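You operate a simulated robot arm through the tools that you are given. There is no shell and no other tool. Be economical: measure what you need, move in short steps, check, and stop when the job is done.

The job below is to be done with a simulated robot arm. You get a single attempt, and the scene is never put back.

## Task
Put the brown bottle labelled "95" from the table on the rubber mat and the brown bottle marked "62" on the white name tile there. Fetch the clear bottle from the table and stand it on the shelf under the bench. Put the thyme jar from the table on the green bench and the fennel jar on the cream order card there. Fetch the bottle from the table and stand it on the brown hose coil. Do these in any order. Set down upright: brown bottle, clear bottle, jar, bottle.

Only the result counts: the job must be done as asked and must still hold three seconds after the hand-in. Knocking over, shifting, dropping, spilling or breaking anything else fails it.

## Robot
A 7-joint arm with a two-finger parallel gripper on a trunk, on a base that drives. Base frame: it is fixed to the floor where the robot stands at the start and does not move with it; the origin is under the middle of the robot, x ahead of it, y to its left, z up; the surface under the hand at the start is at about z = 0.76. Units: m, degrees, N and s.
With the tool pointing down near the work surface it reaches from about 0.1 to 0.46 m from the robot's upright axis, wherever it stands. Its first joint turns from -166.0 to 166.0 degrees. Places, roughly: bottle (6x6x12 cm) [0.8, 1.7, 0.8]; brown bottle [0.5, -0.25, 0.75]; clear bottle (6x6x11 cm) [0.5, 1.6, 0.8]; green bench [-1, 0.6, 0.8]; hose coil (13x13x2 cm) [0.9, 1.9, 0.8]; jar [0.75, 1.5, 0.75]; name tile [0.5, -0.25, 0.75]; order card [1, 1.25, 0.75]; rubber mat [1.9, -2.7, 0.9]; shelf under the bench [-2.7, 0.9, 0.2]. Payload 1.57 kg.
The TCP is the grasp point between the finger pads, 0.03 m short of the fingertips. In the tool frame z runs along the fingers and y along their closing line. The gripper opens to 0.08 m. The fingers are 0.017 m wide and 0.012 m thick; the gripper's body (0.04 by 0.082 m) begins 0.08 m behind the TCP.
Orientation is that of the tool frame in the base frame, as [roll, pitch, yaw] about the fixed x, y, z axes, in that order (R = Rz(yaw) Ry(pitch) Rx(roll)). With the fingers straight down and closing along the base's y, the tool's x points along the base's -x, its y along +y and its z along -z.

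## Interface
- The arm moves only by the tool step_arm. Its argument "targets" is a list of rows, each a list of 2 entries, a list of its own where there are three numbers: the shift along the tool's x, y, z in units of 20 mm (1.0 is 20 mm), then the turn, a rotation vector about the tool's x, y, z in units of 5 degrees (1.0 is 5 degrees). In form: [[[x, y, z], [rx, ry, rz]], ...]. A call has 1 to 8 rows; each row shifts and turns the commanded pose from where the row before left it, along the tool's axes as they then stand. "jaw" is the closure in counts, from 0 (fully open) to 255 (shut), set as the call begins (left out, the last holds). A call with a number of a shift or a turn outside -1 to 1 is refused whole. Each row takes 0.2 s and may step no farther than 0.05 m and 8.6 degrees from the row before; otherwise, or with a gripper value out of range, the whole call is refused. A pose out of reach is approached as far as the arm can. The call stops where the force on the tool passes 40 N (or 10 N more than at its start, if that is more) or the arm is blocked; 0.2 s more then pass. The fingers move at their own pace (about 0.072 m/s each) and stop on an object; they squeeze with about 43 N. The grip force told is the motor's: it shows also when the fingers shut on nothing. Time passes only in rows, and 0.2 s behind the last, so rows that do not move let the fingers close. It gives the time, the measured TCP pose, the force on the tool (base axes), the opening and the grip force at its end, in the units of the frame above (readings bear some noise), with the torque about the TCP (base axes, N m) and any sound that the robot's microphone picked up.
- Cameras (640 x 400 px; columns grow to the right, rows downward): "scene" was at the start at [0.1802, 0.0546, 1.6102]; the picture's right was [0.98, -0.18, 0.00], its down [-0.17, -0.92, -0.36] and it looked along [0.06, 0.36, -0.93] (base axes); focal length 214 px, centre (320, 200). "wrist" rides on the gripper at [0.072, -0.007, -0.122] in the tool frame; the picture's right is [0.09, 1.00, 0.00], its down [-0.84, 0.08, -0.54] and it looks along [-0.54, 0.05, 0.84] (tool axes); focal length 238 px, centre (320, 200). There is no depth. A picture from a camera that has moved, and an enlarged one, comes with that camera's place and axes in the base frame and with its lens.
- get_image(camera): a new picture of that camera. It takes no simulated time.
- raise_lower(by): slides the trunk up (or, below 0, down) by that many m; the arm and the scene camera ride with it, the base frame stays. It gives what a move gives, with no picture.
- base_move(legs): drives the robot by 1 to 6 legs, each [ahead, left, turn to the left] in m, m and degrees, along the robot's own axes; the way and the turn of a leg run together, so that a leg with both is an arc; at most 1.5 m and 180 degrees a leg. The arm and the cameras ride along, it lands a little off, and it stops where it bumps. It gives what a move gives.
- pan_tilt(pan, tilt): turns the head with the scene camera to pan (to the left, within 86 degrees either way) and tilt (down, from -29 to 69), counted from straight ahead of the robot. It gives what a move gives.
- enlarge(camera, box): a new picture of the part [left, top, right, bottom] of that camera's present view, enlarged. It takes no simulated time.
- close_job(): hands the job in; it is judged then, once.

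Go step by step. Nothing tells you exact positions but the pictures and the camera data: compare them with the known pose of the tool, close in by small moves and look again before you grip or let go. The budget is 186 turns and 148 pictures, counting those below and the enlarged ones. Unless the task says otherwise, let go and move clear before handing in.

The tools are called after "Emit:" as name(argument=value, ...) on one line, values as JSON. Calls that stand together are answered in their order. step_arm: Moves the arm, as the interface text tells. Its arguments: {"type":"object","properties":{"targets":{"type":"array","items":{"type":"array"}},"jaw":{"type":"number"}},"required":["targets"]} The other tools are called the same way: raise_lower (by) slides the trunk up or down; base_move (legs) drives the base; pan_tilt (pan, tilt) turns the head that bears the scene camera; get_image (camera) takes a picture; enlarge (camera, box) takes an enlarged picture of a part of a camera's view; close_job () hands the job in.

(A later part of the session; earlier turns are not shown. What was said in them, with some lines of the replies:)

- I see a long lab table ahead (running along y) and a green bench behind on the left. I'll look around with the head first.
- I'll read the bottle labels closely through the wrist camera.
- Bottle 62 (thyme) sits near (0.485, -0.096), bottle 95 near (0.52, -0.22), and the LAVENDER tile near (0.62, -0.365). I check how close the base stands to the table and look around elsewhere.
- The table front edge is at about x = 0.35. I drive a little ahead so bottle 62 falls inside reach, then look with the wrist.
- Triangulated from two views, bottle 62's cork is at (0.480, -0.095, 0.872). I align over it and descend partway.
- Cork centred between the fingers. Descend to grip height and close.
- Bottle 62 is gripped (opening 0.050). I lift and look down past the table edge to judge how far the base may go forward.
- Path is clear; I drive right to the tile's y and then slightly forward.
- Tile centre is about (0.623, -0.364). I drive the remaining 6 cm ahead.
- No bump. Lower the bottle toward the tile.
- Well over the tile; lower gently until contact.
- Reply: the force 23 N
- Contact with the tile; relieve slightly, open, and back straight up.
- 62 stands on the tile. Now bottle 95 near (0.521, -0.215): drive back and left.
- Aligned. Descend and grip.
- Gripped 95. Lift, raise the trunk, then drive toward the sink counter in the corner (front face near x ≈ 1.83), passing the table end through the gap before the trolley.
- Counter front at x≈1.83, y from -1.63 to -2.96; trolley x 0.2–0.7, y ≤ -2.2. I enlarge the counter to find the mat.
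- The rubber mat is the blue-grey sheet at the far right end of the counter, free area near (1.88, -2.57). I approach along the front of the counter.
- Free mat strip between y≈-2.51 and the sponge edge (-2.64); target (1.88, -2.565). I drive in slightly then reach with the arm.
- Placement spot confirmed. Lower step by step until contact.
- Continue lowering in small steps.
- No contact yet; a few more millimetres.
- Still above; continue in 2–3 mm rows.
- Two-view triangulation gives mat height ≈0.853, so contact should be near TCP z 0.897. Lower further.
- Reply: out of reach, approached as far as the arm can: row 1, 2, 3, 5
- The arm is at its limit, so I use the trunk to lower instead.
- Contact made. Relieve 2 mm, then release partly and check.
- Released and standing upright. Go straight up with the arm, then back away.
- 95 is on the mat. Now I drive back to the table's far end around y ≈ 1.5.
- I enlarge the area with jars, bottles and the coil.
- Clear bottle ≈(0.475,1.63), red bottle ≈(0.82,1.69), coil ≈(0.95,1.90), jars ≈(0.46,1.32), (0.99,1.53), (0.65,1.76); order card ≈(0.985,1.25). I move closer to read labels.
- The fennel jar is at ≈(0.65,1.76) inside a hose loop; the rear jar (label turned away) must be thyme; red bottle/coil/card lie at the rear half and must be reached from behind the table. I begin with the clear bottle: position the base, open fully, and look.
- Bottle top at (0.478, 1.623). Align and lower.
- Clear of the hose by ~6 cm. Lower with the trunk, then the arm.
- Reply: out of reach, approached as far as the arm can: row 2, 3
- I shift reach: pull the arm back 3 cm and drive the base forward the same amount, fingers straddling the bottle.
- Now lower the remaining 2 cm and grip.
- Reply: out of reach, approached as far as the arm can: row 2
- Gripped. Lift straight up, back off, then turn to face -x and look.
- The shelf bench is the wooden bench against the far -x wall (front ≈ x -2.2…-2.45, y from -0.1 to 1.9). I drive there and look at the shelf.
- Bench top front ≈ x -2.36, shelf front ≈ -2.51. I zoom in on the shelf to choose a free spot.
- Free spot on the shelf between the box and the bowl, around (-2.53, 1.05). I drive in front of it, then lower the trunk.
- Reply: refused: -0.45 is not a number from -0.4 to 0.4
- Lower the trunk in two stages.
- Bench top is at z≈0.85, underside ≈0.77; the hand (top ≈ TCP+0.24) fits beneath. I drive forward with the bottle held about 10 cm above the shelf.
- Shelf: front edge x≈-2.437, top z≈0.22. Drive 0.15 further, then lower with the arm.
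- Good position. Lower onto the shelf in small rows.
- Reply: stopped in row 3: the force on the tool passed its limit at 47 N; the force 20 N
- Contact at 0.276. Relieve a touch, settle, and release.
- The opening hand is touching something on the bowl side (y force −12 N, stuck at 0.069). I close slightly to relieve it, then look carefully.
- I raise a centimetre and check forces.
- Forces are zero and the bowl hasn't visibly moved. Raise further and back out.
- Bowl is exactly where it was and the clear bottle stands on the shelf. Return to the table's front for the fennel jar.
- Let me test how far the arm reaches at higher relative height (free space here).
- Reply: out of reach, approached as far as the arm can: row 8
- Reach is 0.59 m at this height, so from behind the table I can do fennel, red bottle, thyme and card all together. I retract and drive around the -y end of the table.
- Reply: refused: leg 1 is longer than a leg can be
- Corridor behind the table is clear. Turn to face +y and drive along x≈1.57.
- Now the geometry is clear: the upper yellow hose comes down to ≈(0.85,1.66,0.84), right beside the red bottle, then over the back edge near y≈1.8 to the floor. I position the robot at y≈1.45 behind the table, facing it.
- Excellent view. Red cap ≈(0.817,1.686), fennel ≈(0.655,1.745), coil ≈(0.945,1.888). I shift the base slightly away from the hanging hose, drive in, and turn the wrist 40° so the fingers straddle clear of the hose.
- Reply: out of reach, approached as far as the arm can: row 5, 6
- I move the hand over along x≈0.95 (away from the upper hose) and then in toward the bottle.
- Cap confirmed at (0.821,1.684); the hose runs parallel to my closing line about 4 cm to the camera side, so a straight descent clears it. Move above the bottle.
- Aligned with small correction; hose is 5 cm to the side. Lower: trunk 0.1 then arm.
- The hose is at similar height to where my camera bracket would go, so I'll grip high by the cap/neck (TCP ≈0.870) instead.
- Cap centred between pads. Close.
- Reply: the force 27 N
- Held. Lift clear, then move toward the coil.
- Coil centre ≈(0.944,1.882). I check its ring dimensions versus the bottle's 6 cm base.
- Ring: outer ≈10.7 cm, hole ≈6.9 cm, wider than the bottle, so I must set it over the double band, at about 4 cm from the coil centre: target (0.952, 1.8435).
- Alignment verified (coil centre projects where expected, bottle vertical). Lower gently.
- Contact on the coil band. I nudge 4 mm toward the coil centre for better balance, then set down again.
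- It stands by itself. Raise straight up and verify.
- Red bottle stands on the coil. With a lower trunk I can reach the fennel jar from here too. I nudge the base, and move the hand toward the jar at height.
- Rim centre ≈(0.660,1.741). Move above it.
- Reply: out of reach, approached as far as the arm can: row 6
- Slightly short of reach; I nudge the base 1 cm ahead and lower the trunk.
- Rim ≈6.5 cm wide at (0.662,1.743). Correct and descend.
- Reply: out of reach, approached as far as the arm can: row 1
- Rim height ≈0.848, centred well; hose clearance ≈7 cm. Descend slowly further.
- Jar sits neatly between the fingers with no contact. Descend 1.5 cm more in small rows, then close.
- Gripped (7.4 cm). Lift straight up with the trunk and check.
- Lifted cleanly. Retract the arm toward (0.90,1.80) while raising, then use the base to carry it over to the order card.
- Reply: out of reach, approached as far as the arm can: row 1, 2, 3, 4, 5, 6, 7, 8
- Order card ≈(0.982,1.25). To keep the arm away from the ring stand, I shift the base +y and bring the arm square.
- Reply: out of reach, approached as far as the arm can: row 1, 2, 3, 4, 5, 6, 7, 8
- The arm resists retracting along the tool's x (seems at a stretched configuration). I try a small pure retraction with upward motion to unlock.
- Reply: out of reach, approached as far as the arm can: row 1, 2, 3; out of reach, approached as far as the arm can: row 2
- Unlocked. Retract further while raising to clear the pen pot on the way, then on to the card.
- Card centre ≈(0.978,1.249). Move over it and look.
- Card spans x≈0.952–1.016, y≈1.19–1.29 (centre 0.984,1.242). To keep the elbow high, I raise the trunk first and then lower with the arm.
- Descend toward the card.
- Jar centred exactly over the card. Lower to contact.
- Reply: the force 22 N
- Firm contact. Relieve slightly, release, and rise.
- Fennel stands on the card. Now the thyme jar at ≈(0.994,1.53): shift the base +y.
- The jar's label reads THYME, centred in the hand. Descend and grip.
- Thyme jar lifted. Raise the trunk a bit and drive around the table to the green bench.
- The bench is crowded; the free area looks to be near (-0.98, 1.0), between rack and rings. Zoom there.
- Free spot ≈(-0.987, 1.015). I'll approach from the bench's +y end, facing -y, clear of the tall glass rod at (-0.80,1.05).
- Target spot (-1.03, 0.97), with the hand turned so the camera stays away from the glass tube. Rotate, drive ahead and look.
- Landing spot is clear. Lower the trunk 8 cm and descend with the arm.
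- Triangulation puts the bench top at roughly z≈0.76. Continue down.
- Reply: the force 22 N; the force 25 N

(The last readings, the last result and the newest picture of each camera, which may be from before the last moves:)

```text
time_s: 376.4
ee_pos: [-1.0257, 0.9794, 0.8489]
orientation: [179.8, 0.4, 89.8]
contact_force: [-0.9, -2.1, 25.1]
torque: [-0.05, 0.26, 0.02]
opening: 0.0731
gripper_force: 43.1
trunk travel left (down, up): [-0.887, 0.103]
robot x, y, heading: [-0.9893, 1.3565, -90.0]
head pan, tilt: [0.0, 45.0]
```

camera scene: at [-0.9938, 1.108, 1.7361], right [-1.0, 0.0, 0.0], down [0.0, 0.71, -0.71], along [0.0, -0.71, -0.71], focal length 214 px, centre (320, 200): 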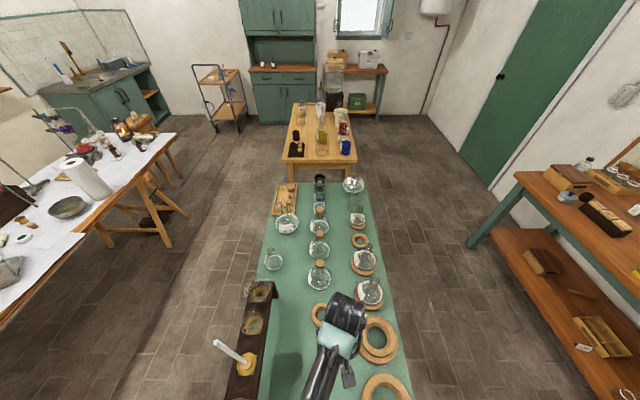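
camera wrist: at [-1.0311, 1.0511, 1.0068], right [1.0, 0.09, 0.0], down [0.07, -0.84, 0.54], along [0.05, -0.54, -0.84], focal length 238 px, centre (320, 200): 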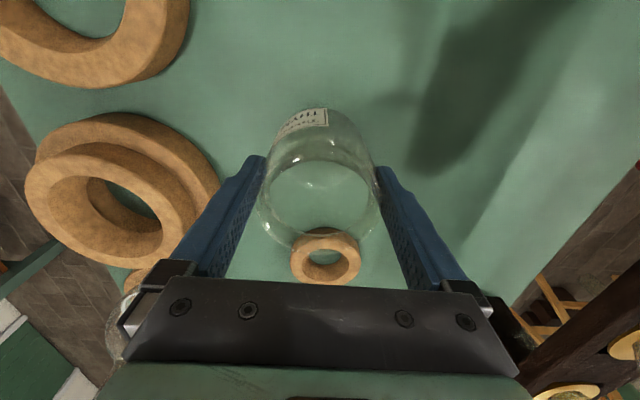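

Contact on the bench. Relieve and look before releasing.

Emit:
step_arm(targets=[[[0, 0, -0.12], [0, 0, 0]], [[0, 0, 0], [0, 0, 0]]])

Emit:
get_image(camera="wrist")

```text
time_s: 377.0
ee_pos: [-1.0244, 0.9822, 0.8489]
orientation: [179.8, 0.0, 89.8]
contact_force: [0.2, -1.3, 4.5]
torque: [-0.27, 0.0, 0.0]
opening: 0.0728
gripper_force: 42.9
trunk travel left (down, up): [-0.887, 0.103]
robot x, y, heading: [-0.9913, 1.3572, -90.0]
head pan, tilt: [0.0, 45.0]
```

```text
21 pictures are left
camera wrist: at [-1.0306, 1.0519, 0.9714], right [1.0, 0.09, 0.0], down [0.07, -0.84, 0.54], along [0.05, -0.54, -0.84], focal length 238 px, centre (320, 200)
```

wrist: 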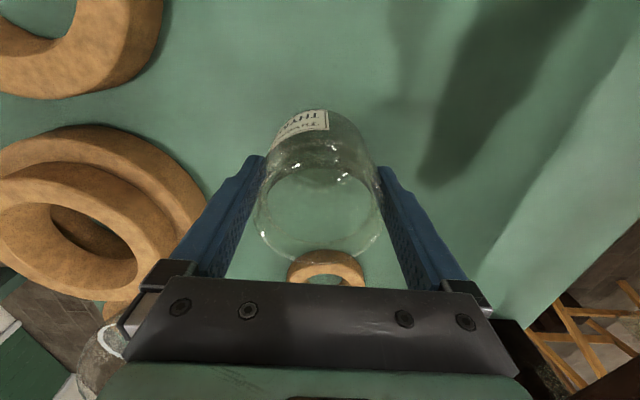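

Upright on the bench. Release and rise.

Emit:
step_arm(targets=[[[0, 0, 0], [0, 0, 0]], [[0, 0, 0], [0, 0, 0]], [[0, 0, 0], [0, 0, 0]]], jaw=0)

Emit:
step_arm(targets=[[[0, 0, -0.4], [0, 0, 0]], [[0, 0, -0.6], [0, 0, 0]], [[0, 0, -1], [0, 0, 0]], [[0, 0, -1], [0, 0, 0]], [[0, 0, -1], [0, 0, 0]], [[0, 0, -1], [0, 0, 0]], [[0, 0, -1], [0, 0, 0]], [[0, 0, -1], [0, 0, 0]]])

Emit:
get_image(camera="wrist")

```text
time_s: 377.8
ee_pos: [-1.0251, 0.9796, 0.851]
orientation: [179.8, 0.1, 89.9]
contact_force: [0.5, 0.5, 0.0]
torque: [0.01, -0.01, 0.04]
opening: 0.0796
gripper_force: 0.1
trunk travel left (down, up): [-0.887, 0.103]
robot x, y, heading: [-0.9904, 1.3607, -90.1]
head pan, tilt: [0.0, 45.0]
```

```text
time_s: 379.6
ee_pos: [-1.0258, 0.9794, 0.9894]
orientation: [179.9, 0.2, 89.8]
contact_force: [-0.2, 0.8, -0.1]
torque: [-0.03, -0.03, -0.01]
opening: 0.0798
gripper_force: 0.1
trunk travel left (down, up): [-0.887, 0.103]
robot x, y, heading: [-0.9925, 1.3557, -89.9]
head pan, tilt: [0.0, 45.0]
```

```text
20 pictures are left
camera wrist: at [-1.0311, 1.0511, 1.1122], right [1.0, 0.09, 0.0], down [0.07, -0.84, 0.54], along [0.05, -0.54, -0.84], focal length 238 px, centre (320, 200)
```

wrist: 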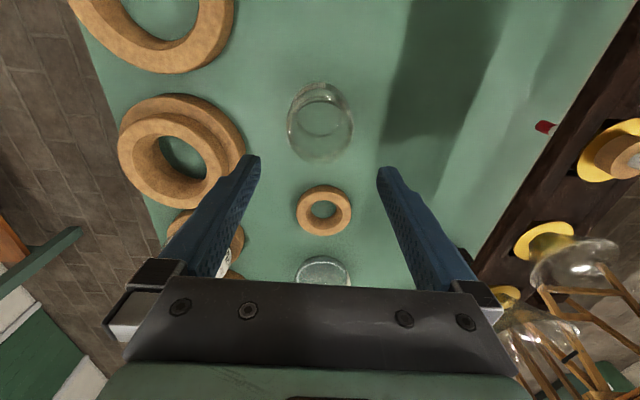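

Thyme jar stands on the green bench. Back away and do a final check of the table and shelf from here.

Emit:
base_move(legs=[[-0.35, 0, 0]])

Emit:
pan_tilt(pan=80, tilt=20)

Emit:
enlarge(camera="scene", box=[200, 150, 500, 300])

Emit:
pan_tilt(pan=-70, tilt=30)

Emit:
get_image(camera="scene")

```text
time_s: 381.8
ee_pos: [-1.025, 1.3293, 0.99]
orientation: [179.8, 0.0, 89.9]
contact_force: [-0.2, -1.2, 0.7]
torque: [-0.01, -0.03, 0.0]
opening: 0.0798
gripper_force: 0.0
trunk travel left (down, up): [-0.887, 0.103]
robot x, y, heading: [-0.9946, 1.7086, -90.1]
head pan, tilt: [0.0, 45.0]
```

```text
time_s: 383.4
ee_pos: [-1.0245, 1.3296, 0.99]
orientation: [179.9, 0.0, 90.0]
contact_force: [-0.3, -0.3, 0.8]
torque: [0.02, 0.01, 0.02]
opening: 0.0798
gripper_force: 0.0
trunk travel left (down, up): [-0.887, 0.103]
robot x, y, heading: [-0.9927, 1.7045, -90.1]
head pan, tilt: [80.0, 20.0]
```

```text
2.13 times, centred on (350, 225) of scene
camera zoom: at [-0.9012, 1.5213, 1.6947], right [-0.18, -0.98, 0.0], down [-0.34, 0.06, -0.94], along [0.92, -0.17, -0.34], focal length 458 px, centre (256, 147)
```

zoom: 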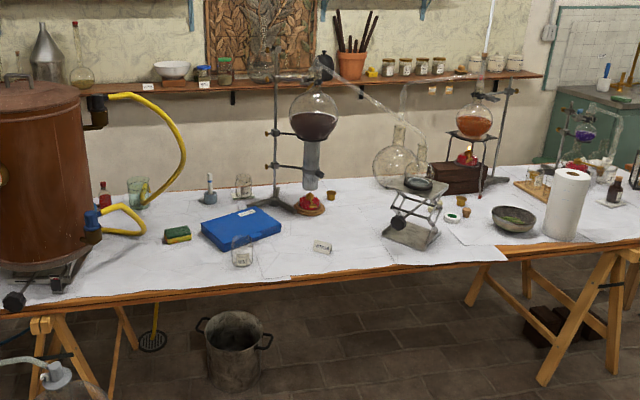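

```text
time_s: 385.7
ee_pos: [-1.0244, 1.3299, 0.99]
orientation: [179.7, 0.1, 89.9]
contact_force: [0.0, -0.1, 0.6]
torque: [0.0, -0.02, 0.02]
opening: 0.0801
gripper_force: 0.0
trunk travel left (down, up): [-0.887, 0.103]
robot x, y, heading: [-0.9904, 1.7095, -89.9]
head pan, tilt: [-70.0, 30.0]
```

```text
18 pictures are left
camera scene: at [-1.0779, 1.5069, 1.6787], right [-0.34, 0.94, 0.0], down [0.47, 0.17, -0.87], along [-0.81, -0.3, -0.5], focal length 214 px, centre (320, 200)
```

scene: 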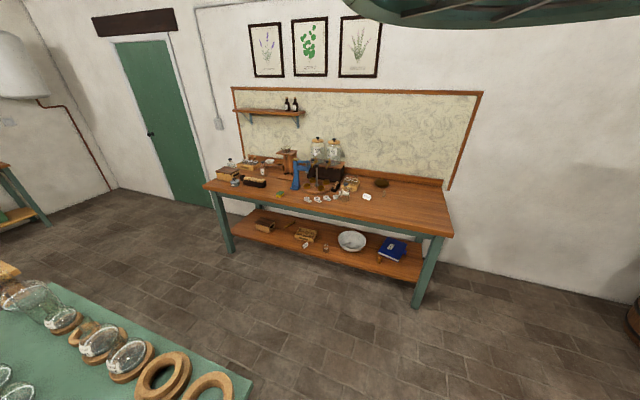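

Everything I can see from here stands where it was asked: the red bottle on the coil, fennel on the order card, 62 on the tile, the clear bottle on the shelf. I saw the thyme jar standing on the green bench and 95 on the mat just after I released each, and the hand is clear.

Emit:
close_job()

```text
The job is handed in.
```

I placed all six items upright and handed the job in; no result has come back.

- **Brown bottle 95:** on the rubber mat at the sink.
- **Brown bottle 62:** on the white LAVENDER name tile.
- **Clear bottle:** on the shelf under the far bench. The hand touched something while letting go, possibly the bowl beside it, but the bowl had not visibly moved afterwards.
- **Thyme jar:** on the green bench.
- **Fennel jar:** on the cream order card, which is the "MINT" one on the table.
- **Red bottle:** on the brown hose coil. The coil's hole is wider than the bottle, so it stands over the ring rather than in the middle.
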